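You operate a simulated robot arm through the tools that you are given. There is no shell and no other tool. Be economical: measure what you need, move in short steps, check, and stop when the job is done.

Carry out the task below with a simulated two-armed robot. There is one attempt and no reset: what you move stays moved.

TASK
Put the clear jug in the inside of the sink. Press the dry down key two times. Shut the chip drawer. Pull the pouch drawer open. Any order will do. Set down upright: clear jug.

It is judged by the outcome, as a careful person would: the job done as asked, and still so three seconds after it is handed in. It fails if anything else is knocked over, pushed out of place, dropped, spilled or broken.

THE ROBOT
Two 7-joint arms with two-finger parallel grippers on one trunk, on a base that drives. Base frame: it is fixed to the floor where the robot stands at the start and does not move with it; the origin is under the middle of the robot, x ahead of it, y to its left, z up. Lengths are in mm, angles in rad, forces in N, time in s.
The left shoulder is at the start at [70, 163, 1170], the right one opposite. With the tool pointing down near the work surface each hand reaches from about 400 to 880 mm from the robot's upright axis, wherever it stands, measured 20 degrees to its own side. Places, roughly: chip drawer [-4200, 2100, 400]; dry down key [-2300, 2600, 1400]; inside of the sink [500, 700, 900]; pouch drawer [-9200, -4600, 700]. Payload 3.43 kg a hand.
The TCP of each hand is the grasp point between the finger pads, 34 mm short of the fingertips. In the tool frame z runs along the fingers and y along their closing line. The gripper opens to 128 mm. The fingers are 24 mm wide and 12 mm thick; the gripper's body (48 by 130 mm) begins 96 mm behind the TCP.
Orientation is that of the tool frame in the base frame, as a unit quaternion [x, y, z, w]. With the fingers straight down and closing along the base's y, the tool's x points along the base's -x, its y along +y and its z along -z.

THE INTERFACE
- The arms move only by the tool apply_moves. It takes "left_increments", "right_increments" or both (then of equal length, played together; a hand with none holds still); each is one flat list of numbers, 7 for each row, row after row: the shift along the tool's x, y, z in mm, then the turn, a rotation vector about the tool's x, y, z in rad, then the finger opening in mm, from 0 to 128. In form: [tx, ty, tz, wx, wy, wz, hand, tx, ty, tz, wx, wy, wz, hand, ...]. A call has 1 to 8 rows; each row shifts and turns the commanded pose from where the row before left it, along the tool's axes as they then stand. Each row takes 0.2 s and may step no farther than 50 mm and 0.15 rad from the row before; otherwise, or with a gripper value out of range, the whole call is refused. Where a pose cannot be reached the arm comes as near as it can. A force on the tool above 40 N (or 10 N above the force at the start of the call, whichever is more), or a blocked arm, ends the call early, and 0.2 s more pass. Each finger travels about 153 mm/s and halts on what it meets, pressing with about 42 N; the grip force reading is that of the motor and also rises with nothing between the fingers. The clock runs only during rows and for 0.2 s after the last one: add rows that do not move to give the fingers time. It gives the time, the measured TCP pose, the force on the tool (base axes), the opening and the grip force at its end, in the units of the frame above (readings bear some noise), with the torque about the TCP (base axes, N m) and any sound that the robot's microphone picked up.
- Cameras (640 x 400 px; columns grow to the right, rows downward): "scene" is now at [131.7, 43.7, 1388.7]; the picture's right is [0.49, -0.87, 0.00], its down [-0.59, -0.33, -0.74] and it looks along [0.64, 0.36, -0.68] (base axes); focal length 260 px, centre (320, 200). "left" rides on the left gripper at [76, 11, -160] in its tool frame; the picture's right is [-0.15, 0.99, 0.00], its down [-0.88, -0.13, -0.46] and it looks along [-0.45, -0.07, 0.89] (tool axes); focal length 234 px, centre (320, 200). "right" rides on the right gripper at [76, -11, -160] in its tool frame; the picture's right is [0.15, 0.99, 0.00], its down [-0.88, 0.13, -0.46] and it looks along [-0.45, 0.07, 0.89] (tool axes); focal length 234 px, centre (320, 200). There is no depth. A picture from a camera that has moved, and an enlarged one, comes with that camera's place and axes in the base frame and with its lens. The place of the scene camera against the robot may be out by one fixed shift of up to 12 mm in any direction.
- grab_frame(camera): a new picture of that camera. It takes no simulated time.
- move_column(by): slides the trunk up (or, below 0, down) by that many mm; the arms and the scene camera ride with it, the base frame stays. It gives what a move gives, with no picture.
- drive_base(legs): drives the robot by 1 to 6 legs, each [ahead, left, turn to the left] in mm, mm and rad, along the robot's own axes; the way and the turn of a leg run together, so that a leg with both is an arc; at most 1500 mm and 3.142 rad a leg. The arms and the cameras ride along, it lands a little off, and it stops where it bumps. It gives what a move gives.
- head_to(pan, tilt): turns the head with the scene camera to pan (to the left, within 1.501 rad either way) and tilt (down, from -0.506 to 1.204), counted from straight ahead of the robot. It gives what a move gives.
- close_up(camera, box): a new picture of the part [left, top, right, bottom] of that camera's present view, enlarged. It takes no simulated time.
- close_job(): hands the job in; it is judged then, once.

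Work in short steps. Places have to be worked out from the pictures, the camera data and where the tool is seen: move nearer, look again, correct. Check each grasp and each placing, and mend what went wrong. You have 165 turns and 122 pictures in all, those below and enlarged ones among them. Open the grippers and draw the arms clear of the work before you hand the job in, unless the task says otherwise; then end with one line.

The tools are called after "Call:" as name(argument=value, ...) on one line, values as JSON. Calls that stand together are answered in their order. apply_moves: Moves the arms, as the interface text tells. Its arguments: {"type":"object","properties":{"left_increments":{"type":"array","items":{"type":"number"}},"right_increments":{"type":"array","items":{"type":"number"}}},"required":[]} The other tools are called the same way: move_column (by) slides the trunk up or down; drive_base (legs) drives the base; head_to (pan, tilt) turns the head that bears the scene camera; grab_frame (camera) takes a picture; close_up (camera, box) takes an enlarged picture of a part of a camera's view; close_job () hands the job in.

At the start:

```text
time: 0.0
left_ee_pos: [474.1, 572.3, 1168.0]
left_ee_rot: [-0.001, 1.0, 0.0, -0.001]
left_ft_force: [0.5, 0.7, 0.2]
left_ft_torque: [0.01, 0.01, -0.01]
left_grip_width: 128.2
left_gripper_force: 0.0
right_ee_pos: [626.7, 69.3, 1081.6]
right_ee_rot: [0.0, 1.0, 0.0, 0.0]
right_ft_force: [-0.3, 0.2, 0.0]
right_ft_torque: [0.0, 0.02, -0.02]
right_grip_width: 128.4
right_gripper_force: 0.1
trunk travel left (down, up): [-650.0, 290.0]
robot x, y, heading: [0.1, 2.4, -0.0]
head pan, tilt: [0.515, 0.744]
```

scene: 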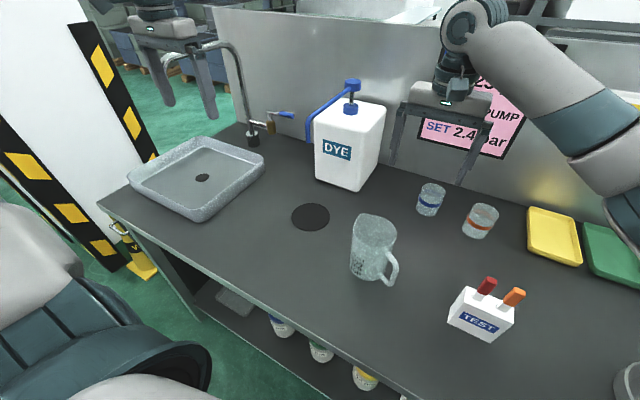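
right: 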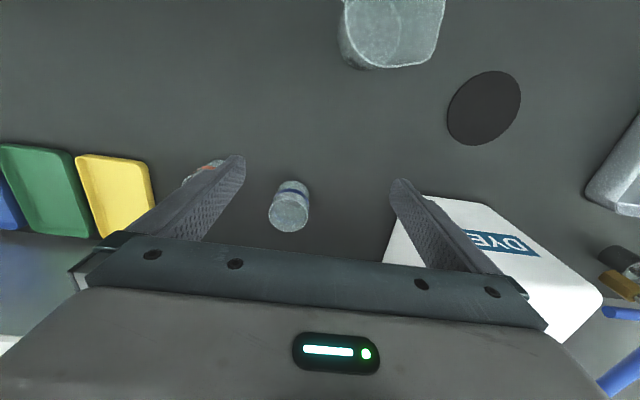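
left: 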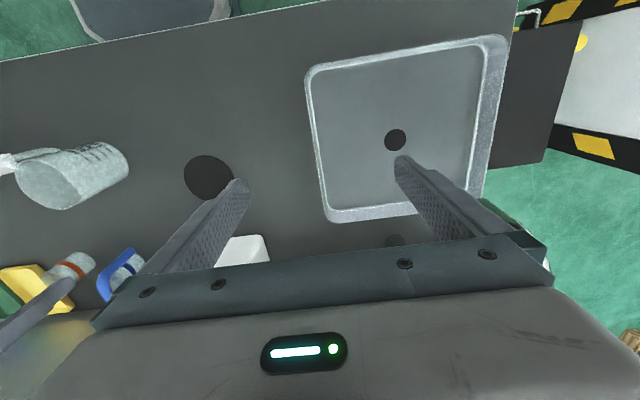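

The jug seems to stand near (485, 110) and the sink near (530, 715). I'll look closer at both.

Call:
close_up(camera="scene", box=[300, 180, 460, 300])

Call:
close_up(camera="scene", box=[100, 40, 340, 230])

```text
3.33 times, centred on (380, 240) of scene
camera zoom: at [131.7, 43.7, 1388.7], right [0.49, -0.87, 0.0], down [-0.59, -0.33, -0.74], along [0.64, 0.36, -0.68], focal length 866 px, centre (120, 67)
```

zoom: 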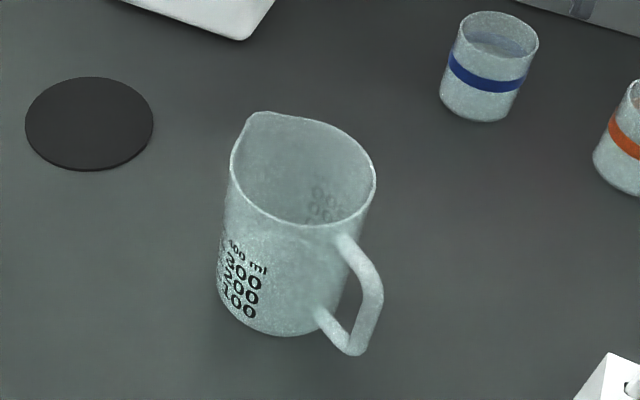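

```text
2.11 times, centred on (220, 135) of scene
camera zoom: at [131.7, 43.7, 1388.7], right [0.49, -0.87, 0.0], down [-0.59, -0.33, -0.74], along [0.64, 0.36, -0.68], focal length 547 px, centre (530, 337)
```

zoom: 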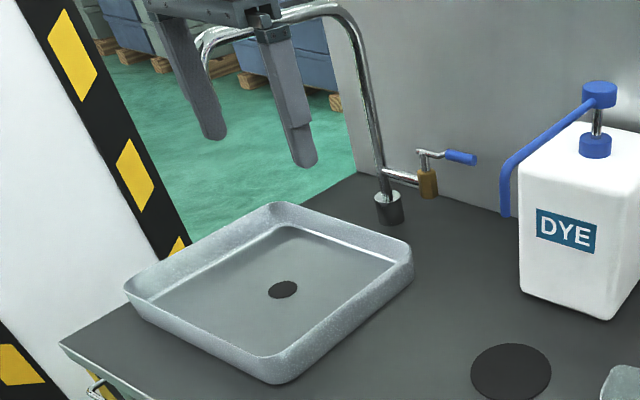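

The jug is empty, about 90 mm wide and 140 tall, with its handle towards -y. I'll swing the right hand aside and turn the left hand a quarter turn so it closes along x.

Call:
apply_moves(right_increments=[0, -50, 0, 0, 0, 0, 128, 0, -50, 0, 0, 0, 0, 128, 0, -50, 0, 0, 0, 0, 128, 0, -50, 0, 0, 0, 0, 128, 0, -50, 0, 0, 0, 0, 128, 0, -50, 0, 0, 0, 0, 128, 0, 0, 0, 0, 0, 0, 128, 0, 0, 0, 0, 0, 0, 128], left_increments=[0, 0, 0, 0, 0, -0.15, 128, 0, 0, 0, 0, 0, -0.15, 128, 0, 0, 0, 0, 0, -0.15, 128, 0, 0, 0, 0, 0, -0.15, 128, 0, 0, 0, 0, 0, -0.15, 128, 0, 0, 0, 0, 0, -0.15, 128, 0, 0, 0, 0, 0, -0.15, 128, 0, 0, 0, 0, 0, -0.15, 128])

```text
time: 1.8
left_ee_pos: [473.9, 572.3, 1168.8]
left_ee_rot: [-0.566, 0.825, 0.0, 0.0]
left_ft_force: [0.3, -0.3, 0.4]
left_ft_torque: [0.03, -0.02, 0.0]
left_grip_width: 127.8
left_gripper_force: 0.1
right_ee_pos: [627.7, -234.0, 1076.5]
right_ee_rot: [0.001, 1.0, 0.0, -0.001]
right_ft_force: [0.6, 0.2, -0.6]
right_ft_torque: [0.02, 0.01, 0.0]
right_grip_width: 127.9
right_gripper_force: 0.1
trunk travel left (down, up): [-650.0, 290.0]
robot x, y, heading: [0.3, -1.5, 0.002]
head pan, tilt: [0.515, 0.744]
```

Turn is going well. I'll finish it and move toward the jug (tool x now points to -y).

Call:
apply_moves(left_increments=[0, 0, 0, 0, 0, -0.15, 128, 0, 0, 0, 0, 0, -0.15, 128, 0, 0, 0, 0, 0, -0.071, 128, 50, 0, 0, 0, 0, 0, 128, 50, 0, 0, 0, 0, 0, 128, 50, 0, 0, 0, 0, 0, 128, 50, 0, 0, 0, 0, 0, 128, 50, 0, 0, 0, 0, 0, 128])

Call:
apply_moves(left_increments=[50, 0, 0, 0, 0, 0, 128, 50, 0, 0, 0, 0, 0, 128, 40, 0, 20, 0, 0, 0, 128, 30, 0, 20, 0, 0, 0, 128, 0, 0, 0, 0, 0, 0, 128])

Call:
grab_frame(camera="scene")

Call:
grab_frame(camera="left")

```text
time: 3.6
left_ee_pos: [473.7, 322.6, 1171.2]
left_ee_rot: [0.708, -0.707, -0.001, 0.0]
left_ft_force: [0.1, -0.6, 0.7]
left_ft_torque: [0.04, -0.01, 0.0]
left_grip_width: 128.0
left_gripper_force: 0.1
right_ee_pos: [630.2, -234.8, 1075.1]
right_ee_rot: [0.0, 1.0, 0.0, 0.0]
right_ft_force: [0.1, -0.3, -0.4]
right_ft_torque: [0.05, 0.06, 0.0]
right_grip_width: 128.1
right_gripper_force: 0.0
trunk travel left (down, up): [-650.0, 290.0]
robot x, y, heading: [1.4, -0.6, -0.001]
head pan, tilt: [0.515, 0.744]
```

```text
time: 4.8
left_ee_pos: [475.4, 150.8, 1133.3]
left_ee_rot: [-0.707, 0.708, -0.001, 0.002]
left_ft_force: [0.0, 0.1, 0.6]
left_ft_torque: [-0.01, 0.0, 0.0]
left_grip_width: 127.9
left_gripper_force: 0.1
right_ee_pos: [628.4, -231.7, 1077.0]
right_ee_rot: [0.0, 1.0, 0.0, 0.001]
right_ft_force: [-0.4, -0.1, 0.6]
right_ft_torque: [-0.01, -0.01, -0.01]
right_grip_width: 127.8
right_gripper_force: 0.0
trunk travel left (down, up): [-650.0, 290.0]
robot x, y, heading: [-3.5, 0.9, 0.002]
head pan, tilt: [0.515, 0.744]
```

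```text
116 pictures are left
camera scene: at [130.5, 44.0, 1388.8], right [0.49, -0.87, 0.0], down [-0.59, -0.33, -0.74], along [0.64, 0.36, -0.68], focal length 260 px, centre (320, 200)
```

scene: 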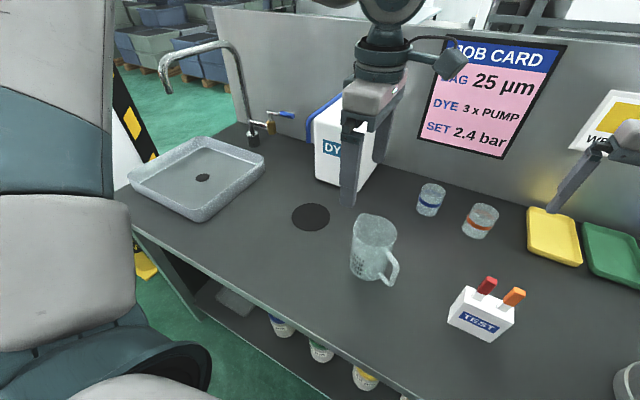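

```text
115 pictures are left
camera left: at [462.8, 75.8, 1292.6], right [-0.99, 0.15, 0.0], down [0.13, 0.88, 0.46], along [0.07, 0.45, -0.89], focal length 234 px, centre (320, 200)
```

left: 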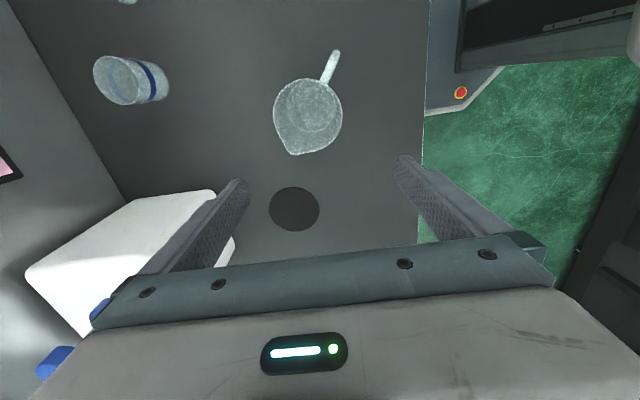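

The jug axis triangulates to (484, 110), rim at about 985. I'll centre above it and go down partway.

Call:
apply_moves(left_increments=[41, -9, 0, 0, 0, 0, 128, 0, 0, 40, 0, 0, 0, 128, 0, 0, 40, 0, 0, 0, 128, 0, 0, 0, 0, 0, 0, 128])

Call:
grab_frame(camera="left")

Call:
close_up(camera="scene", box=[280, 100, 480, 300])

```text
time: 5.8
left_ee_pos: [483.5, 120.5, 1047.4]
left_ee_rot: [-0.706, 0.708, 0.0, -0.002]
left_ft_force: [0.3, 0.0, -0.2]
left_ft_torque: [0.03, 0.02, 0.02]
left_grip_width: 128.1
left_gripper_force: 0.0
left hand out of reach, approached as far as the arm can: row 1
right_ee_pos: [629.6, -232.6, 1075.7]
right_ee_rot: [0.0, 1.0, 0.0, -0.001]
right_ft_force: [-0.5, 0.0, -0.2]
right_ft_torque: [-0.01, -0.01, 0.01]
right_grip_width: 128.1
right_gripper_force: 0.0
trunk travel left (down, up): [-650.0, 290.0]
robot x, y, heading: [-1.0, -1.2, 0.005]
head pan, tilt: [0.515, 0.744]
```

```text
114 pictures are left
camera left: at [470.8, 45.9, 1207.2], right [-0.99, 0.15, 0.0], down [0.13, 0.88, 0.45], along [0.07, 0.45, -0.89], focal length 234 px, centre (320, 200)
```

left: 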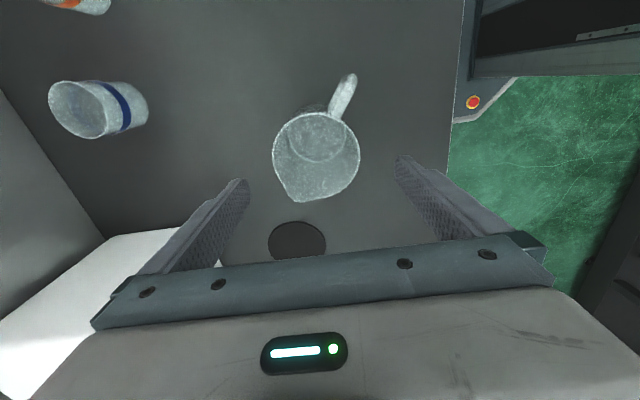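

```text
2.00 times, centred on (380, 200) of scene
camera zoom: at [132.6, 43.4, 1388.6], right [0.49, -0.87, 0.0], down [-0.59, -0.33, -0.74], along [0.64, 0.36, -0.68], focal length 519 px, centre (200, 200)
```

zoom: 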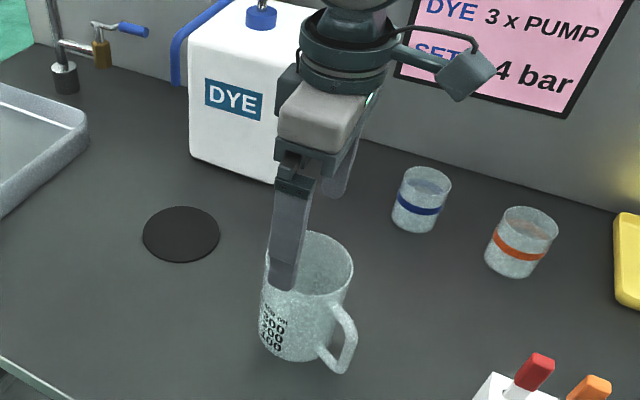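

The left arm is at its limit across the body. I'll strafe the base 80 mm right so the jug is in comfortable reach.

Call:
drive_base(legs=[[0, -80, 0]])

```text
time: 6.9
left_ee_pos: [481.5, 40.8, 1047.2]
left_ee_rot: [-0.706, 0.708, -0.001, 0.0]
left_ft_force: [-0.3, 0.0, -0.1]
left_ft_torque: [0.01, -0.02, 0.0]
left_grip_width: 127.9
left_gripper_force: 0.1
right_ee_pos: [627.7, -314.4, 1077.2]
right_ee_rot: [0.001, 1.0, 0.0, 0.0]
right_ft_force: [-0.4, -0.5, -0.1]
right_ft_torque: [0.02, 0.0, 0.0]
right_grip_width: 128.0
right_gripper_force: 0.1
trunk travel left (down, up): [-650.0, 290.0]
robot x, y, heading: [0.6, -81.9, -0.004]
head pan, tilt: [0.515, 0.744]
```

Now move back over the jug axis (y≈108) and check the pose.

Call:
apply_moves(left_increments=[-40, -2, 0, 0, 0, 0, 128, -27, 0, 0, 0, 0, 0, 128, 0, 0, 0, 0, 0, 0, 128])

Call:
grab_frame(camera="left")

```text
time: 7.7
left_ee_pos: [488.9, 106.2, 1046.3]
left_ee_rot: [-0.706, 0.708, 0.0, -0.001]
left_ft_force: [0.4, 0.5, 0.1]
left_ft_torque: [0.02, 0.02, -0.01]
left_grip_width: 128.0
left_gripper_force: 0.0
right_ee_pos: [629.1, -315.6, 1076.2]
right_ee_rot: [0.0, 1.0, 0.0, 0.0]
right_ft_force: [0.8, -0.4, 0.4]
right_ft_torque: [-0.03, 0.03, 0.01]
right_grip_width: 128.1
right_gripper_force: 0.0
trunk travel left (down, up): [-650.0, 290.0]
robot x, y, heading: [-0.6, -81.0, -0.002]
head pan, tilt: [0.515, 0.744]
```

```text
112 pictures are left
camera left: at [476.3, 30.8, 1208.1], right [-0.99, 0.15, 0.0], down [0.13, 0.88, 0.45], along [0.07, 0.45, -0.89], focal length 234 px, centre (320, 200)
```

left: 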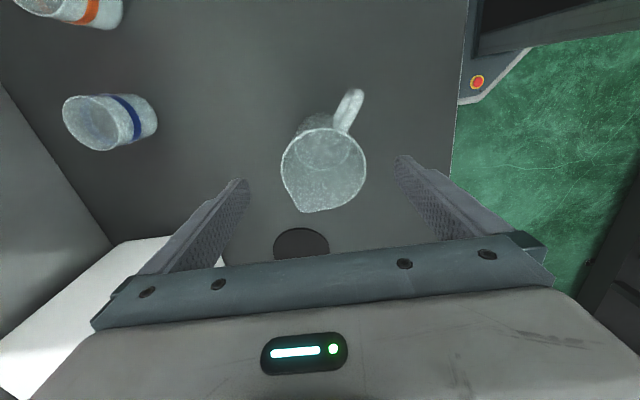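

Axis is at (485, 106); hand is centred within 4 mm. Descend to grasp height.

Call:
apply_moves(left_increments=[0, 4, 30, 0, 0, 0, 128, 0, 0, 30, 0, 0, 0, 128, 0, 0, 30, 0, 0, 0, 128, 0, 0, 28, 0, 0, 0, 128, 0, 0, 0, 0, 0, 0, 128])

Call:
close_up(camera="scene", box=[240, 100, 480, 300])

Call:
grab_frame(camera="left")

```text
time: 8.9
left_ee_pos: [483.0, 105.4, 927.9]
left_ee_rot: [-0.706, 0.708, 0.0, 0.0]
left_ft_force: [-0.9, 0.1, 0.4]
left_ft_torque: [0.03, -0.03, 0.01]
left_grip_width: 128.0
left_gripper_force: 0.0
right_ee_pos: [627.8, -314.0, 1077.9]
right_ee_rot: [0.001, 1.0, 0.0, 0.0]
right_ft_force: [-0.7, 0.8, 0.2]
right_ft_torque: [0.04, 0.02, -0.01]
right_grip_width: 127.8
right_gripper_force: 0.0
trunk travel left (down, up): [-650.0, 290.0]
robot x, y, heading: [0.9, -84.2, -0.008]
head pan, tilt: [0.515, 0.744]
```

```text
2.00 times, centred on (360, 200) of scene
camera zoom: at [131.0, -37.6, 1388.8], right [0.49, -0.87, 0.0], down [-0.59, -0.33, -0.74], along [0.64, 0.36, -0.68], focal length 519 px, centre (240, 200)
```

zoom: 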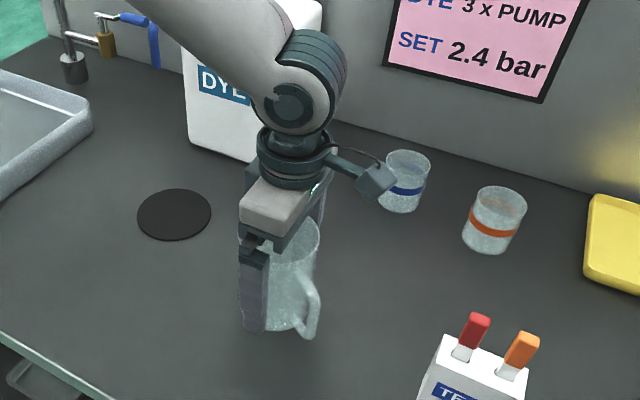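

```text
110 pictures are left
camera left: at [470.4, 29.9, 1088.4], right [-0.99, 0.15, 0.0], down [0.13, 0.88, 0.45], along [0.07, 0.45, -0.89], focal length 234 px, centre (320, 200)
```

left: 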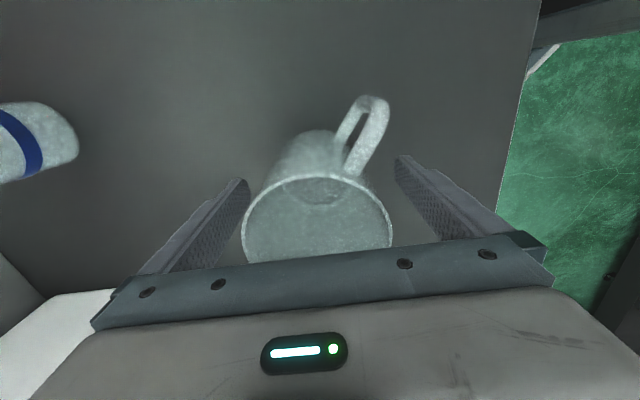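

Well centred; close the fingers.

Call:
apply_moves(left_increments=[0, 0, 0, 0, 0, 0, 100, 0, 0, 0, 0, 0, 0, 80, 0, 0, 0, 0, 0, 0, 70, 0, 0, 0, 0, 0, 0, 70])

```text
time: 9.9
left_ee_pos: [482.8, 105.2, 927.1]
left_ee_rot: [-0.707, 0.708, 0.0, -0.001]
left_ft_force: [0.5, 0.4, -0.2]
left_ft_torque: [0.02, 0.0, 0.0]
left_grip_width: 85.2
left_gripper_force: 41.8
right_ee_pos: [629.2, -315.0, 1076.3]
right_ee_rot: [-0.001, 1.0, 0.0, 0.0]
right_ft_force: [0.0, -0.7, -0.1]
right_ft_torque: [0.01, -0.02, 0.01]
right_grip_width: 128.1
right_gripper_force: 0.0
trunk travel left (down, up): [-650.0, 290.0]
robot x, y, heading: [1.0, -81.1, -0.003]
head pan, tilt: [0.515, 0.744]
```

Gripped at 85 mm. Lift by 140 mm.

Call:
apply_moves(left_increments=[0, 0, -20, 0, 0, 0, 70, 0, 0, -30, 0, 0, 0, 70, 0, 0, -40, 0, 0, 0, 70, 0, 0, -40, 0, 0, 0, 70, 0, 0, 0, 0, 0, 0, 70])

Call:
grab_frame(camera="scene")

```text
time: 11.1
left_ee_pos: [482.7, 107.3, 1056.5]
left_ee_rot: [-0.706, 0.709, 0.0, -0.002]
left_ft_force: [0.3, 0.4, -1.3]
left_ft_torque: [-0.02, 0.02, 0.02]
left_grip_width: 85.2
left_gripper_force: 41.9
right_ee_pos: [628.4, -314.3, 1076.7]
right_ee_rot: [0.001, 1.0, 0.0, -0.001]
right_ft_force: [-0.1, 0.1, -0.5]
right_ft_torque: [-0.01, 0.0, -0.03]
right_grip_width: 128.1
right_gripper_force: 0.0
trunk travel left (down, up): [-650.0, 290.0]
robot x, y, heading: [1.6, -79.4, -0.003]
head pan, tilt: [0.515, 0.744]
```

```text
109 pictures are left
camera scene: at [132.8, -37.4, 1388.6], right [0.49, -0.87, 0.0], down [-0.59, -0.33, -0.74], along [0.64, 0.36, -0.68], focal length 260 px, centre (320, 200)
```

scene: 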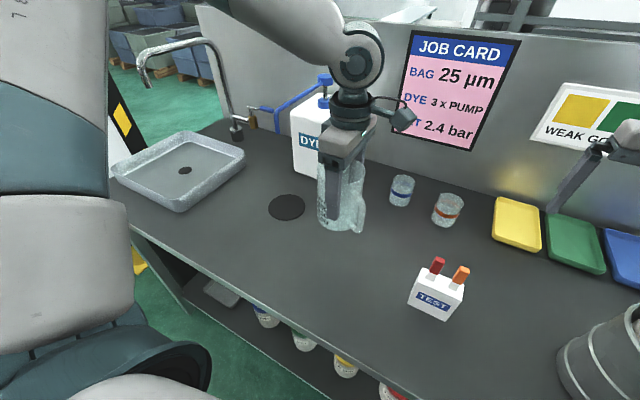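

Jug is up and stable. Strafe the base left 150 mm towards the sink.

Call:
drive_base(legs=[[0, 150, 0]])

Call:
apply_moves(left_increments=[-40, 0, -5, 0, 0, 0, 70, -40, 0, -5, 0, 0, 0, 70, -40, 0, 0, 0, 0, 0, 70, -40, 0, 0, 0, 0, 0, 70, -40, 0, 0, 0, 0, 0, 70, -40, 0, 0, 0, 0, 0, 70, 0, 0, 0, 0, 0, 0, 70])

Call:
grab_frame(camera="scene")

```text
time: 12.4
left_ee_pos: [483.9, 257.5, 1055.7]
left_ee_rot: [-0.705, 0.709, -0.001, -0.002]
left_ft_force: [0.6, 0.5, -0.4]
left_ft_torque: [0.01, 0.0, -0.02]
left_grip_width: 85.0
left_gripper_force: 42.4
right_ee_pos: [629.0, -165.0, 1076.0]
right_ee_rot: [0.003, 1.0, 0.0, 0.001]
right_ft_force: [-0.3, 0.4, -0.2]
right_ft_torque: [0.0, -0.03, 0.01]
right_grip_width: 128.0
right_gripper_force: 0.0
trunk travel left (down, up): [-650.0, 290.0]
robot x, y, heading: [-1.7, 72.8, -0.004]
head pan, tilt: [0.515, 0.744]
```

```text
time: 14.1
left_ee_pos: [487.5, 495.3, 1066.5]
left_ee_rot: [-0.705, 0.709, -0.001, -0.002]
left_ft_force: [0.7, -0.1, -0.5]
left_ft_torque: [0.01, 0.02, 0.02]
left_grip_width: 85.2
left_gripper_force: 42.0
right_ee_pos: [628.2, -164.8, 1076.3]
right_ee_rot: [0.002, 1.0, -0.001, 0.0]
right_ft_force: [0.5, -0.8, 0.3]
right_ft_torque: [0.0, 0.01, -0.01]
right_grip_width: 128.1
right_gripper_force: 0.0
trunk travel left (down, up): [-650.0, 290.0]
robot x, y, heading: [-3.0, 67.6, -0.007]
head pan, tilt: [0.515, 0.744]
```

```text
108 pictures are left
camera scene: at [132.4, 113.0, 1388.7], right [0.49, -0.87, 0.0], down [-0.59, -0.33, -0.74], along [0.64, 0.36, -0.68], focal length 260 px, centre (320, 200)
```

scene: 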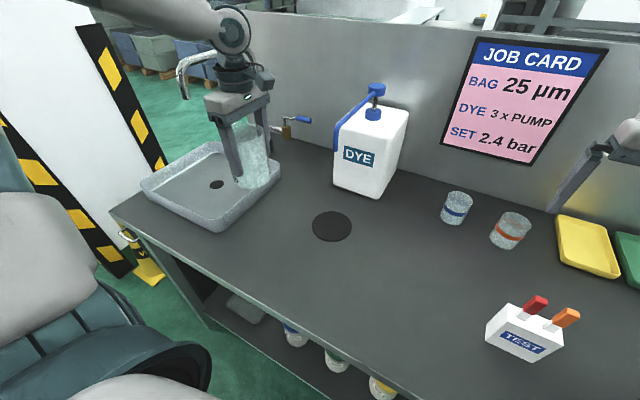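

Spout tip triangulates to (562, 774, 1123), clear of my target. Move the jug above the near part of the sink, at (490, 662).

Call:
apply_moves(left_increments=[-40, 0, 0, 0, 0, 0, 70, -40, 0, 0, 0, 0, 0, 70, -40, 0, 0, 0, 0, 0, 70, -45, 0, 0, 0, 0, 0, 70, 0, 0, 0, 0, 0, 0, 70])

Call:
grab_frame(camera="scene")

Call:
grab_frame(camera="left")

```text
time: 15.2
left_ee_pos: [485.6, 658.6, 1068.2]
left_ee_rot: [-0.705, 0.709, -0.001, -0.001]
left_ft_force: [0.1, -0.5, -1.0]
left_ft_torque: [0.01, -0.03, 0.0]
left_grip_width: 85.2
left_gripper_force: 41.7
right_ee_pos: [628.6, -165.5, 1077.2]
right_ee_rot: [0.002, 1.0, 0.001, 0.0]
right_ft_force: [0.6, -0.4, 0.1]
right_ft_torque: [0.04, 0.01, 0.0]
right_grip_width: 127.8
right_gripper_force: 0.1
trunk travel left (down, up): [-650.0, 290.0]
robot x, y, heading: [0.4, 70.4, -0.001]
head pan, tilt: [0.515, 0.744]
```

```text
107 pictures are left
camera scene: at [132.3, 113.0, 1388.7], right [0.49, -0.87, 0.0], down [-0.59, -0.33, -0.74], along [0.64, 0.36, -0.68], focal length 260 px, centre (320, 200)
```

scene: 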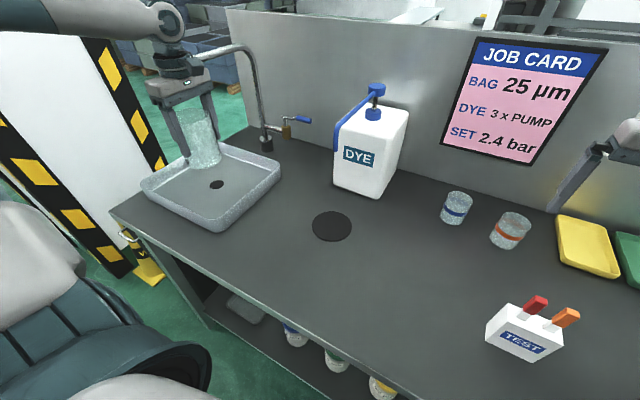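

```text
106 pictures are left
camera left: at [472.3, 582.6, 1228.3], right [-0.99, 0.15, 0.0], down [0.14, 0.88, 0.45], along [0.07, 0.45, -0.89], focal length 234 px, centre (320, 200)
```

left: 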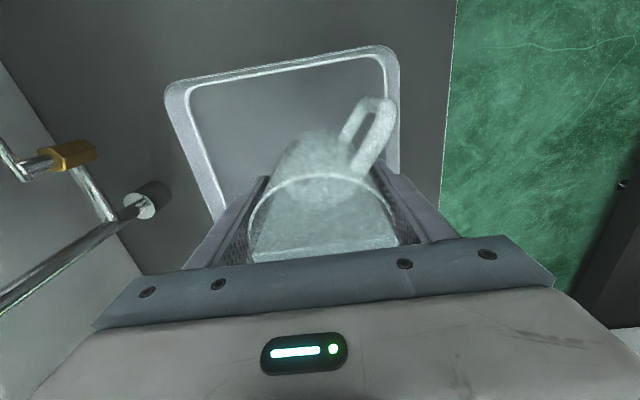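

Clearances look fine. Lower the jug: first 85 mm, then small steps watching force.

Call:
apply_moves(left_increments=[0, -4, 30, 0, 0, 0, 70, 0, 0, 30, 0, 0, 0, 70, 0, 0, 25, 0, 0, 0, 70, 0, 0, 0, 0, 0, 0, 70])

Call:
close_up(camera="scene", box=[100, 50, 300, 250])

```text
time: 16.2
left_ee_pos: [488.3, 661.9, 982.3]
left_ee_rot: [-0.705, 0.709, 0.0, -0.001]
left_ft_force: [0.0, -0.3, -0.8]
left_ft_torque: [0.03, 0.01, 0.0]
left_grip_width: 85.4
left_gripper_force: 41.9
right_ee_pos: [628.3, -164.2, 1076.6]
right_ee_rot: [0.002, 1.0, 0.0, 0.0]
right_ft_force: [0.4, 0.7, -0.6]
right_ft_torque: [0.01, -0.01, 0.02]
right_grip_width: 128.0
right_gripper_force: 0.1
trunk travel left (down, up): [-650.0, 290.0]
robot x, y, heading: [-3.3, 72.5, -0.001]
head pan, tilt: [0.515, 0.744]
```

```text
2.00 times, centred on (200, 150) of scene
camera zoom: at [131.9, 114.0, 1388.7], right [0.49, -0.87, 0.0], down [-0.59, -0.33, -0.74], along [0.64, 0.36, -0.68], focal length 519 px, centre (560, 300)
```

zoom: 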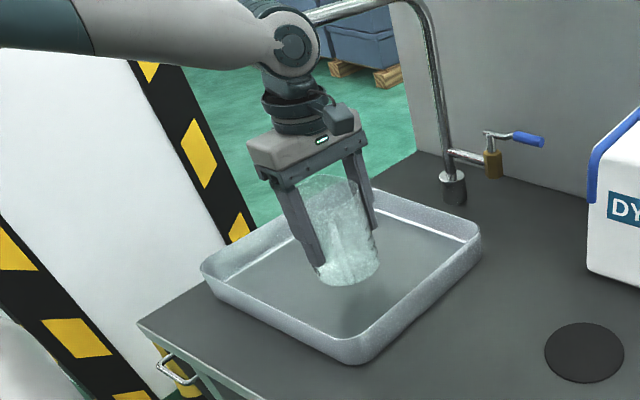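

Jug bottom is about z=905, over the sink. Continue down in small steps.

Call:
apply_moves(left_increments=[0, 0, 10, 0, 0, 0, 70, 0, 0, 8, 0, 0, 0, 70, 0, 0, 4, 0, 0, 0, 70, 0, 0, 4, 0, 0, 0, 70, 0, 0, 0, 0, 0, 0, 70])

```text
time: 17.4
left_ee_pos: [489.7, 662.2, 952.6]
left_ee_rot: [-0.705, 0.709, -0.001, -0.001]
left_ft_force: [-0.3, 0.0, 0.0]
left_ft_torque: [-0.02, 0.01, -0.01]
left_grip_width: 85.4
left_gripper_force: 42.3
right_ee_pos: [628.5, -164.4, 1077.2]
right_ee_rot: [0.002, 1.0, 0.0, 0.001]
right_ft_force: [-0.2, -0.4, 0.9]
right_ft_torque: [0.0, -0.02, 0.01]
right_grip_width: 128.2
right_gripper_force: 0.1
trunk travel left (down, up): [-650.0, 290.0]
robot x, y, heading: [1.3, 74.5, -0.003]
head pan, tilt: [0.515, 0.744]
```

Bottom about 876 and no contact yet; keep lowering gently.

Call:
apply_moves(left_increments=[0, 0, 4, 0, 0, 0, 70, 0, 0, 4, 0, 0, 0, 70, 0, 0, 0, 0, 0, 0, 70])

Call:
apply_moves(left_increments=[0, 0, 3, 0, 0, 0, 70, 0, 0, 0, 0, 0, 0, 70])

Call:
apply_moves(left_increments=[0, 0, 3, 0, 0, 0, 70, 0, 0, 0, 0, 0, 0, 70])

```text
time: 18.2
left_ee_pos: [490.0, 663.5, 946.3]
left_ee_rot: [-0.705, 0.709, 0.0, -0.001]
left_ft_force: [-0.2, 0.7, -0.6]
left_ft_torque: [0.03, 0.0, -0.03]
left_grip_width: 84.9
left_gripper_force: 41.7
right_ee_pos: [629.2, -163.2, 1077.3]
right_ee_rot: [0.002, 1.0, 0.0, 0.0]
right_ft_force: [0.2, -0.3, -0.3]
right_ft_torque: [0.02, 0.01, 0.0]
right_grip_width: 127.9
right_gripper_force: 0.1
trunk travel left (down, up): [-650.0, 290.0]
robot x, y, heading: [0.2, 69.7, -0.001]
head pan, tilt: [0.515, 0.744]
```

```text
time: 18.9
left_ee_pos: [488.2, 661.7, 942.8]
left_ee_rot: [-0.704, 0.71, 0.0, 0.0]
left_ft_force: [0.5, -0.4, -0.8]
left_ft_torque: [0.02, -0.01, -0.03]
left_grip_width: 85.1
left_gripper_force: 41.7
right_ee_pos: [628.3, -164.6, 1077.6]
right_ee_rot: [0.002, 1.0, 0.0, 0.0]
right_ft_force: [-0.3, -0.4, 0.5]
right_ft_torque: [0.01, 0.0, 0.02]
right_grip_width: 127.9
right_gripper_force: 0.0
trunk travel left (down, up): [-650.0, 290.0]
robot x, y, heading: [1.8, 71.8, -0.002]
head pan, tilt: [0.515, 0.744]
```

```text
time: 19.4
left_ee_pos: [489.8, 662.0, 940.3]
left_ee_rot: [-0.705, 0.709, 0.0, 0.001]
left_ft_force: [0.3, 0.4, -0.9]
left_ft_torque: [0.0, -0.01, -0.02]
left_grip_width: 85.2
left_gripper_force: 41.8
right_ee_pos: [628.3, -164.2, 1077.4]
right_ee_rot: [0.002, 1.0, 0.0, 0.0]
right_ft_force: [0.4, -0.2, -0.2]
right_ft_torque: [0.02, -0.05, -0.01]
right_grip_width: 128.1
right_gripper_force: 0.0
trunk travel left (down, up): [-650.0, 290.0]
robot x, y, heading: [1.7, 66.7, -0.008]
head pan, tilt: [0.515, 0.744]
```

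Still free at bottom ≈863. Continue in 2–3 mm steps.

Call:
apply_moves(left_increments=[0, 0, 3, 0, 0, 0, 70, 0, 0, 0, 0, 0, 0, 70])

Call:
apply_moves(left_increments=[0, 0, 2, 0, 0, 0, 70, 0, 0, 0, 0, 0, 0, 70])

Call:
apply_moves(left_increments=[0, 0, 2, 0, 0, 0, 70, 0, 0, 0, 0, 0, 0, 70])

```text
time: 20.1
left_ee_pos: [489.4, 662.5, 936.6]
left_ee_rot: [-0.705, 0.709, -0.001, 0.0]
left_ft_force: [-0.5, 0.4, -0.9]
left_ft_torque: [0.01, -0.04, 0.0]
left_grip_width: 85.2
left_gripper_force: 41.6
right_ee_pos: [629.0, -163.6, 1076.4]
right_ee_rot: [0.002, 1.0, -0.001, 0.0]
right_ft_force: [0.4, 0.4, 0.1]
right_ft_torque: [0.0, -0.01, 0.02]
right_grip_width: 128.2
right_gripper_force: 0.1
trunk travel left (down, up): [-650.0, 290.0]
robot x, y, heading: [-0.9, 70.1, -0.001]
head pan, tilt: [0.515, 0.744]
```

```text
time: 20.6
left_ee_pos: [488.6, 663.4, 936.9]
left_ee_rot: [-0.706, 0.709, -0.001, 0.0]
left_ft_force: [-0.3, 2.4, 3.6]
left_ft_torque: [-0.01, 0.0, 0.0]
left_grip_width: 85.3
left_gripper_force: 41.2
right_ee_pos: [629.2, -163.4, 1077.1]
right_ee_rot: [0.002, 1.0, -0.001, 0.0]
right_ft_force: [0.8, 0.1, 0.5]
right_ft_torque: [0.0, -0.02, 0.01]
right_grip_width: 127.9
right_gripper_force: 0.1
trunk travel left (down, up): [-650.0, 290.0]
robot x, y, heading: [0.8, 68.2, -0.003]
head pan, tilt: [0.515, 0.744]
```

```text
time: 21.2
left_ee_pos: [488.7, 662.1, 936.0]
left_ee_rot: [-0.705, 0.709, -0.001, 0.001]
left_ft_force: [-1.6, 7.7, 22.0]
left_ft_torque: [0.19, 0.52, -0.16]
left_grip_width: 85.0
left_gripper_force: 41.7
right_ee_pos: [627.4, -163.3, 1078.0]
right_ee_rot: [0.002, 1.0, 0.001, 0.001]
right_ft_force: [-0.5, -0.3, 0.7]
right_ft_torque: [0.01, 0.01, -0.01]
right_grip_width: 128.1
right_gripper_force: 0.1
trunk travel left (down, up): [-650.0, 290.0]
robot x, y, heading: [-1.5, 73.6, -0.005]
head pan, tilt: [0.515, 0.744]
```

Contact at floor ≈860. Ease up 2 mm, then open slowly.

Call:
apply_moves(left_increments=[0, 0, -2, 0, 0, 0, 70, 0, 0, 0, 0, 0, 0, 88, 0, 0, 0, 0, 0, 0, 100, 0, 0, 0, 0, 0, 0, 120, 0, 0, 0, 0, 0, 0, 124])

Call:
grab_frame(camera="left")

Call:
close_up(camera="scene", box=[100, 50, 300, 250])

```text
time: 22.4
left_ee_pos: [489.1, 661.7, 935.0]
left_ee_rot: [-0.705, 0.709, -0.001, -0.001]
left_ft_force: [-0.9, 0.5, -0.8]
left_ft_torque: [0.0, 0.01, -0.01]
left_grip_width: 123.9
left_gripper_force: 0.1
right_ee_pos: [628.9, -164.5, 1077.2]
right_ee_rot: [0.002, 1.0, 0.0, 0.0]
right_ft_force: [-0.7, 0.1, -0.3]
right_ft_torque: [0.04, 0.0, 0.03]
right_grip_width: 128.0
right_gripper_force: 0.1
trunk travel left (down, up): [-650.0, 290.0]
robot x, y, heading: [-1.6, 67.8, -0.007]
head pan, tilt: [0.515, 0.744]
```

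```text
104 pictures are left
camera left: at [476.6, 586.6, 1095.7], right [-0.99, 0.15, 0.0], down [0.13, 0.88, 0.45], along [0.07, 0.45, -0.89], focal length 234 px, centre (320, 200)
```

left: 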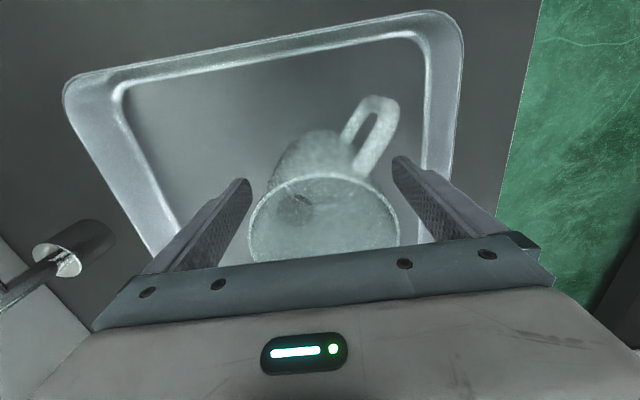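

```text
2.00 times, centred on (200, 150) of scene
camera zoom: at [131.8, 114.0, 1388.7], right [0.49, -0.87, 0.0], down [-0.59, -0.33, -0.74], along [0.64, 0.36, -0.68], focal length 519 px, centre (560, 300)
```

zoom: 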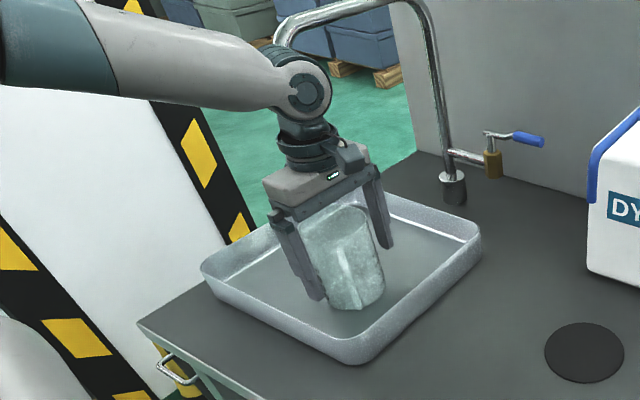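

Released and upright. Lift the hand straight up.

Call:
apply_moves(left_increments=[0, 0, -40, 0, 0, 0, 126, 0, 0, -40, 0, 0, 0, 126, 0, 0, -40, 0, 0, 0, 126, 0, 0, -40, 0, 0, 0, 126, 0, 0, -20, 0, 0, 0, 126, 0, 0, 0, 0, 0, 0, 126])

Call:
close_up(camera="scene", box=[100, 50, 300, 250])

```text
time: 23.9
left_ee_pos: [488.5, 661.9, 1117.1]
left_ee_rot: [-0.705, 0.709, -0.002, -0.001]
left_ft_force: [-1.2, 0.5, -0.6]
left_ft_torque: [0.01, 0.0, 0.01]
left_grip_width: 126.0
left_gripper_force: 0.0
right_ee_pos: [629.0, -163.9, 1075.9]
right_ee_rot: [0.002, 1.0, 0.0, 0.0]
right_ft_force: [1.3, 0.2, -0.7]
right_ft_torque: [-0.01, -0.01, 0.02]
right_grip_width: 127.9
right_gripper_force: 0.0
trunk travel left (down, up): [-650.0, 290.0]
robot x, y, heading: [1.9, 74.1, -0.003]
head pan, tilt: [0.515, 0.744]
```

```text
2.00 times, centred on (200, 150) of scene
camera zoom: at [132.1, 114.4, 1388.7], right [0.49, -0.87, 0.0], down [-0.59, -0.33, -0.74], along [0.64, 0.36, -0.68], focal length 519 px, centre (560, 300)
```

zoom: 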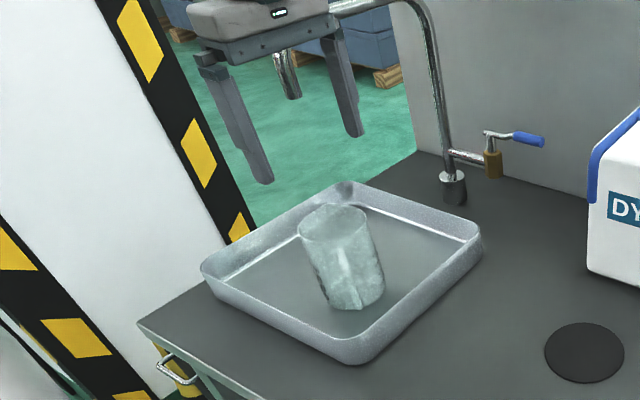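

Jug stands upright in the sink. Before backing away I look to both sides.

Call:
head_to(pan=1.5, tilt=0.35)

Call:
grab_frame(camera="scene")

Call:
head_to(pan=-1.5, tilt=0.35)

Call:
grab_frame(camera="scene")

```text
time: 25.1
left_ee_pos: [487.2, 661.7, 1115.5]
left_ee_rot: [-0.705, 0.709, 0.0, 0.0]
left_ft_force: [-0.6, 0.4, 0.4]
left_ft_torque: [-0.03, 0.02, -0.02]
left_grip_width: 125.8
left_gripper_force: 0.1
right_ee_pos: [629.8, -164.5, 1077.1]
right_ee_rot: [0.002, 1.0, 0.0, 0.0]
right_ft_force: [-0.5, 0.1, 0.0]
right_ft_torque: [0.04, -0.01, 0.01]
right_grip_width: 128.1
right_gripper_force: 0.0
trunk travel left (down, up): [-650.0, 290.0]
robot x, y, heading: [-0.7, 66.8, -0.001]
head pan, tilt: [1.499, 0.351]
```

```text
101 pictures are left
camera scene: at [66.5, 166.3, 1423.8], right [1.0, -0.08, 0.0], down [-0.03, -0.34, -0.94], along [0.07, 0.94, -0.34], focal length 260 px, centre (320, 200)
```

scene: 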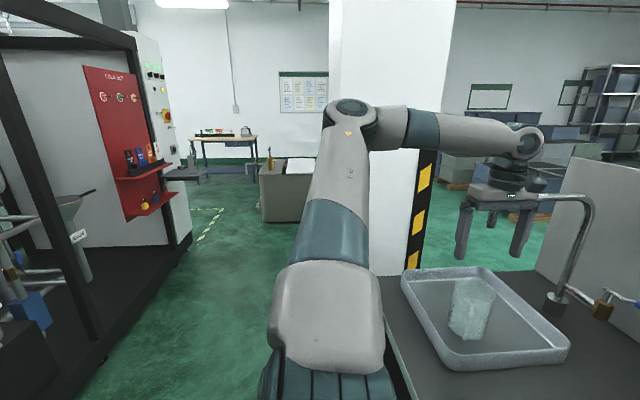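

```text
time: 27.7
left_ee_pos: [488.1, 661.8, 1116.2]
left_ee_rot: [-0.706, 0.708, -0.001, -0.001]
left_ft_force: [-1.2, -0.4, 0.1]
left_ft_torque: [-0.03, 0.0, 0.01]
left_grip_width: 125.8
left_gripper_force: 0.0
right_ee_pos: [627.5, -164.4, 1077.4]
right_ee_rot: [0.002, 1.0, 0.0, 0.001]
right_ft_force: [-0.4, -0.8, -0.7]
right_ft_torque: [0.03, -0.01, 0.01]
right_grip_width: 128.0
right_gripper_force: 0.1
trunk travel left (down, up): [-650.0, 290.0]
robot x, y, heading: [0.0, 74.3, -0.008]
head pan, tilt: [-1.499, 0.351]
```

```text
100 pictures are left
camera scene: at [65.9, -19.4, 1423.8], right [-1.0, -0.07, 0.0], down [-0.02, 0.34, -0.94], along [0.06, -0.94, -0.34], focal length 260 px, centre (320, 200)
```

scene: 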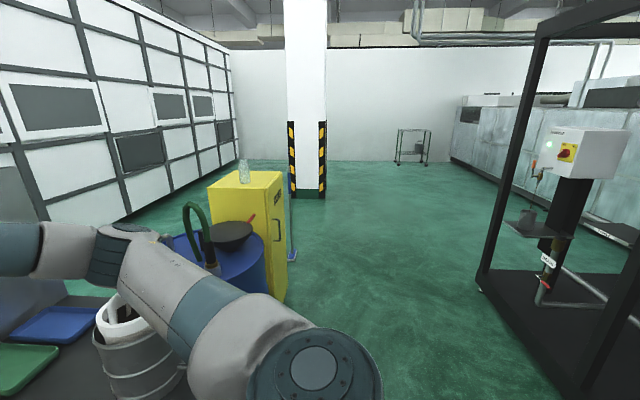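

Jug still upright. There is a machine behind (front at about x=-1200), with an aisle in between. I back up 550 mm, then tuck the arms.

Call:
drive_base(legs=[[-500, 0, 0]])

Call:
apply_moves(left_increments=[40, 0, -30, 0, 0, 0, 100, 40, 0, -30, 0, 0, 0, 60, 40, 0, 0, 0, 0, 0, 20, 40, 0, 0, 0, 0, 0, 0, 40, 0, 0, 0, 0, 0, 0, 40, 0, 0, 0, 0, 0, 0, 40, 0, 0, 0, 0, 0, 0, 40, 0, 0, 0, 0, 0, 0], right_increments=[40, 0, -10, 0, 0, 0, 100, 40, 0, -10, 0, 0, 0, 60, 40, 0, -10, 0, 0, 0, 20, 30, 0, -10, 0, 0, 0, 0, 0, 0, 0, 0, 0, 0, 0, 0, 0, 0, 0, 0, 0, 0, 0, 0, 0, 0, 0, 0, 0, 0, 0, 0, 0, 0, 0, 0])

Call:
head_to(pan=1.5, tilt=0.2)

Call:
grab_frame(camera="scene")

```text
time: 30.7
left_ee_pos: [-8.3, 659.3, 1116.3]
left_ee_rot: [-0.7, 0.715, -0.001, 0.0]
left_ft_force: [-0.1, -0.1, 0.6]
left_ft_torque: [-0.03, -0.02, 0.0]
left_grip_width: 126.0
left_gripper_force: 0.0
right_ee_pos: [117.4, -169.1, 1077.5]
right_ee_rot: [0.01, 1.0, 0.0, 0.0]
right_ft_force: [-0.1, 0.3, 0.1]
right_ft_torque: [0.01, 0.03, -0.01]
right_grip_width: 127.9
right_gripper_force: 0.1
trunk travel left (down, up): [-650.0, 290.0]
robot x, y, heading: [-504.5, 77.3, -0.022]
head pan, tilt: [-1.499, 0.351]
```

```text
time: 32.5
left_ee_pos: [-17.1, 336.9, 1174.4]
left_ee_rot: [-0.699, 0.715, 0.0, -0.001]
left_ft_force: [0.3, -0.4, -0.1]
left_ft_torque: [0.01, 0.04, -0.01]
left_grip_width: 0.1
left_gripper_force: 32.9
right_ee_pos: [-32.0, -166.3, 1118.0]
right_ee_rot: [0.01, 1.0, 0.0, -0.001]
right_ft_force: [0.2, 0.1, 0.0]
right_ft_torque: [-0.02, 0.01, 0.0]
right_grip_width: 0.0
right_gripper_force: 33.6
trunk travel left (down, up): [-650.0, 290.0]
robot x, y, heading: [-504.8, 75.7, -0.016]
head pan, tilt: [-1.499, 0.351]
```

```text
time: 35.1
left_ee_pos: [-17.9, 338.7, 1175.3]
left_ee_rot: [-0.699, 0.715, 0.0, 0.0]
left_ft_force: [-0.5, 0.1, 0.1]
left_ft_torque: [0.0, -0.02, -0.01]
left_grip_width: 0.0
left_gripper_force: 33.3
right_ee_pos: [-34.6, -167.8, 1119.6]
right_ee_rot: [0.01, 1.0, 0.0, 0.0]
right_ft_force: [-0.9, -0.2, 1.0]
right_ft_torque: [-0.01, 0.02, -0.01]
right_grip_width: 0.1
right_gripper_force: 33.0
trunk travel left (down, up): [-650.0, 290.0]
robot x, y, heading: [-506.3, 79.1, -0.02]
head pan, tilt: [1.499, 0.201]
```

```text
99 pictures are left
camera scene: at [-438.6, 170.9, 1437.8], right [1.0, -0.09, 0.0], down [-0.02, -0.2, -0.98], along [0.09, 0.98, -0.2], focal length 260 px, centre (320, 200)
```

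scene: 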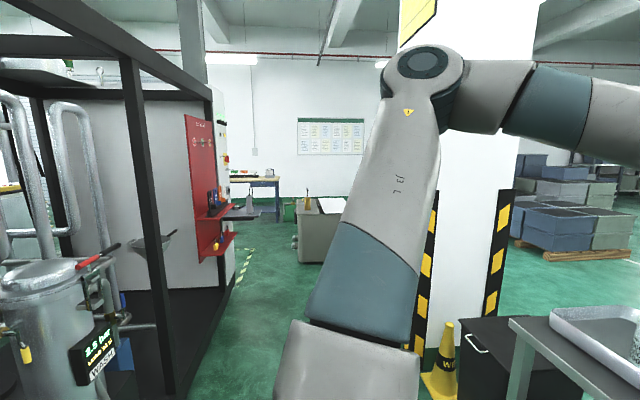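

Aisle to +y is open. Turn left in place to face it and look ahead.

Call:
drive_base(legs=[[0, 0, 1.59]])

Call:
head_to(pan=0.3, tilt=0.2)

Call:
grab_frame(camera="scene")

```text
time: 39.4
left_ee_pos: [-779.1, 560.7, 1175.5]
left_ee_rot: [1.0, 0.001, 0.001, 0.0]
left_ft_force: [-0.9, -0.4, -0.1]
left_ft_torque: [0.0, 0.01, -0.01]
left_grip_width: 0.0
left_gripper_force: 33.2
right_ee_pos: [-276.1, 556.7, 1118.7]
right_ee_rot: [0.709, -0.705, 0.001, 0.0]
right_ft_force: [0.9, -0.3, -0.2]
right_ft_torque: [0.0, -0.01, 0.0]
right_grip_width: 0.0
right_gripper_force: 33.7
trunk travel left (down, up): [-650.0, 290.0]
robot x, y, heading: [-508.3, 76.7, 1.567]
head pan, tilt: [1.499, 0.201]
```

```text
time: 40.8
left_ee_pos: [-779.2, 559.9, 1175.7]
left_ee_rot: [1.0, 0.001, 0.0, -0.001]
left_ft_force: [-0.5, -0.2, -0.3]
left_ft_torque: [0.02, -0.01, -0.05]
left_grip_width: 0.0
left_gripper_force: 32.8
right_ee_pos: [-275.2, 555.2, 1117.9]
right_ee_rot: [0.709, -0.705, 0.0, 0.0]
right_ft_force: [0.1, -0.1, 0.0]
right_ft_torque: [0.0, -0.01, -0.01]
right_grip_width: 0.2
right_gripper_force: 33.0
trunk travel left (down, up): [-650.0, 290.0]
robot x, y, heading: [-507.7, 76.7, 1.579]
head pan, tilt: [0.3, 0.201]
```

```text
98 pictures are left
camera scene: at [-525.7, 218.2, 1437.8], right [0.95, 0.3, 0.0], down [0.06, -0.19, -0.98], along [-0.3, 0.93, -0.2], focal length 260 px, centre (320, 200)
```

scene: 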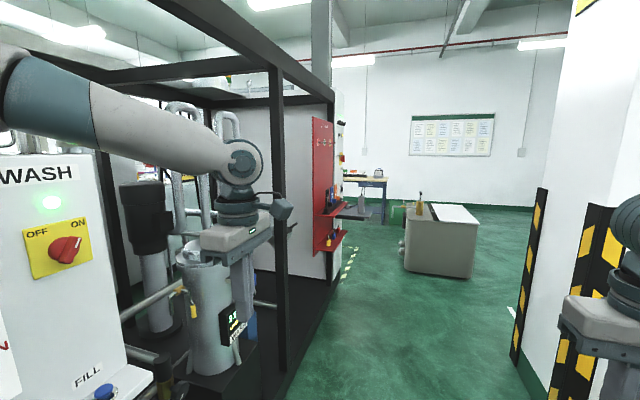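

Path ahead along x≈-500 is clear. Drive 1500 ahead and look left.

Call:
drive_base(legs=[[1500, 0, 0]])

Call:
grab_frame(camera="scene")

```text
time: 48.3
left_ee_pos: [-803.6, 2082.4, 1175.3]
left_ee_rot: [1.0, 0.007, 0.001, 0.0]
left_ft_force: [-0.7, 0.1, 0.7]
left_ft_torque: [0.0, 0.0, -0.01]
left_grip_width: 0.4
left_gripper_force: 33.0
right_ee_pos: [-298.0, 2083.9, 1118.0]
right_ee_rot: [0.713, -0.701, 0.0, 0.0]
right_ft_force: [0.3, 0.2, -0.1]
right_ft_torque: [0.02, 0.02, -0.02]
right_grip_width: 0.0
right_gripper_force: 33.3
trunk travel left (down, up): [-650.0, 290.0]
robot x, y, heading: [-522.8, 1601.2, 1.59]
head pan, tilt: [0.3, 0.201]
```

```text
97 pictures are left
camera scene: at [-544.7, 1743.4, 1437.8], right [0.95, 0.31, 0.0], down [0.06, -0.19, -0.98], along [-0.31, 0.93, -0.2], focal length 260 px, centre (320, 200)
```

scene: 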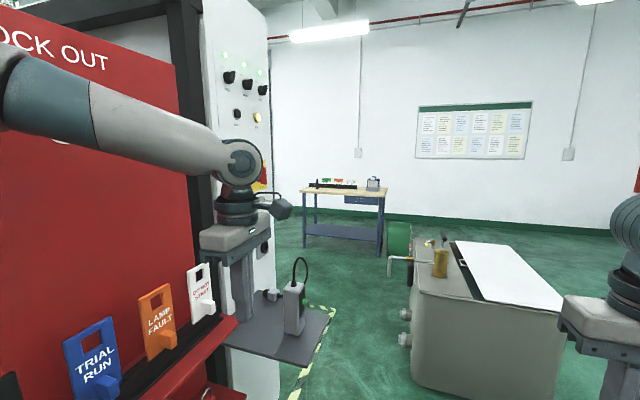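

The gap between the shelf (tip near x≈-780) and the cart ahead may be tight. I strafe right for margin and look down at the gap.

Call:
drive_base(legs=[[0, -220, 0]])

Call:
head_to(pan=0.3, tilt=0.6)

Call:
grab_frame(camera="scene")

```text
time: 50.1
left_ee_pos: [-612.2, 2070.5, 1175.2]
left_ee_rot: [1.0, 0.018, 0.008, -0.003]
left_ft_force: [0.3, -0.8, 0.8]
left_ft_torque: [0.05, 0.02, -0.03]
left_grip_width: 0.2
left_gripper_force: 32.7
right_ee_pos: [-112.3, 2083.3, 1124.6]
right_ee_rot: [0.725, -0.689, 0.004, -0.007]
right_ft_force: [0.8, 0.5, 0.4]
right_ft_torque: [0.02, -0.03, 0.01]
right_grip_width: 0.0
right_gripper_force: 33.3
trunk travel left (down, up): [-650.0, 290.0]
robot x, y, heading: [-307.4, 1604.5, 1.611]
head pan, tilt: [0.3, 0.201]
stopped in leg 1: the robot was blocked; the commanded pose is now the measured one
```

```text
time: 50.9
left_ee_pos: [-612.5, 2073.7, 1173.9]
left_ee_rot: [1.0, 0.016, 0.01, -0.003]
left_ft_force: [0.4, -0.2, -0.2]
left_ft_torque: [0.02, -0.01, 0.0]
left_grip_width: 0.1
left_gripper_force: 32.8
right_ee_pos: [-111.9, 2084.7, 1123.5]
right_ee_rot: [0.723, -0.691, 0.007, -0.005]
right_ft_force: [-0.6, 0.1, -0.5]
right_ft_torque: [-0.01, -0.02, -0.01]
right_grip_width: 0.0
right_gripper_force: 33.0
trunk travel left (down, up): [-650.0, 290.0]
robot x, y, heading: [-305.3, 1606.0, 1.605]
head pan, tilt: [0.3, 0.6]
```

```text
96 pictures are left
camera scene: at [-349.8, 1734.8, 1401.3], right [0.94, 0.33, 0.02], down [0.2, -0.53, -0.82], along [-0.26, 0.78, -0.56], focal length 260 px, centre (320, 200)
```

scene: 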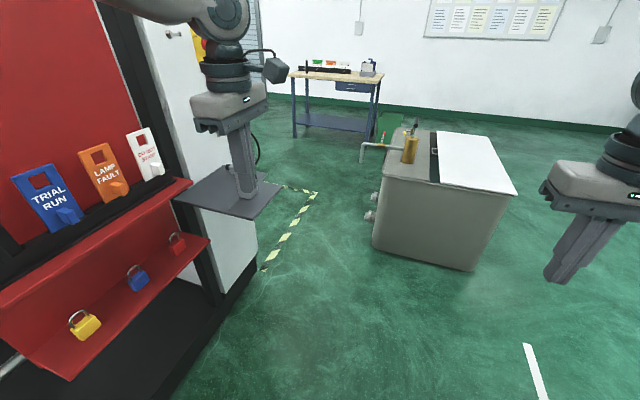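

The robot bumped something on its right and tilts slightly. Ease back left, then look right.

Call:
drive_base(legs=[[0, 80, 0]])

Call:
head_to(pan=-1.3, tilt=0.6)

Call:
grab_frame(camera="scene")

```text
time: 52.0
left_ee_pos: [-669.2, 2077.7, 1175.2]
left_ee_rot: [1.0, 0.016, 0.0, 0.001]
left_ft_force: [0.3, 0.5, 1.0]
left_ft_torque: [-0.02, 0.03, 0.01]
left_grip_width: 0.2
left_gripper_force: 33.0
right_ee_pos: [-169.3, 2088.6, 1116.1]
right_ee_rot: [0.721, -0.693, 0.001, 0.003]
right_ft_force: [0.3, -0.3, 0.2]
right_ft_torque: [0.0, 0.03, -0.04]
right_grip_width: 0.3
right_gripper_force: 32.6
trunk travel left (down, up): [-650.0, 290.0]
robot x, y, heading: [-386.6, 1604.3, 1.599]
head pan, tilt: [0.3, 0.6]
```

```text
time: 53.7
left_ee_pos: [-672.1, 2077.9, 1176.1]
left_ee_rot: [1.0, 0.015, 0.001, 0.001]
left_ft_force: [-0.2, -0.1, -0.6]
left_ft_torque: [-0.03, -0.01, -0.03]
left_grip_width: 0.2
left_gripper_force: 32.6
right_ee_pos: [-171.8, 2087.1, 1116.0]
right_ee_rot: [0.722, -0.692, 0.003, 0.003]
right_ft_force: [-0.5, 0.2, 0.4]
right_ft_torque: [-0.02, 0.01, 0.0]
right_grip_width: 0.0
right_gripper_force: 33.0
trunk travel left (down, up): [-650.0, 290.0]
robot x, y, heading: [-386.1, 1604.1, 1.604]
head pan, tilt: [-1.3, 0.6]
```

```text
95 pictures are left
camera scene: at [-294.4, 1681.6, 1401.0], right [0.3, -0.95, 0.0], down [-0.54, -0.17, -0.83], along [0.79, 0.25, -0.56], focal length 260 px, centre (320, 200)
```

scene: 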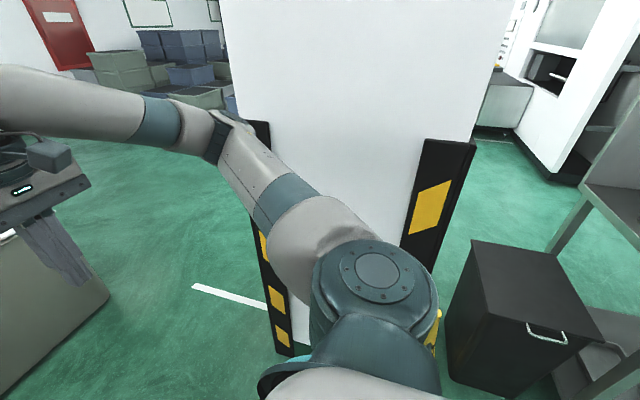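

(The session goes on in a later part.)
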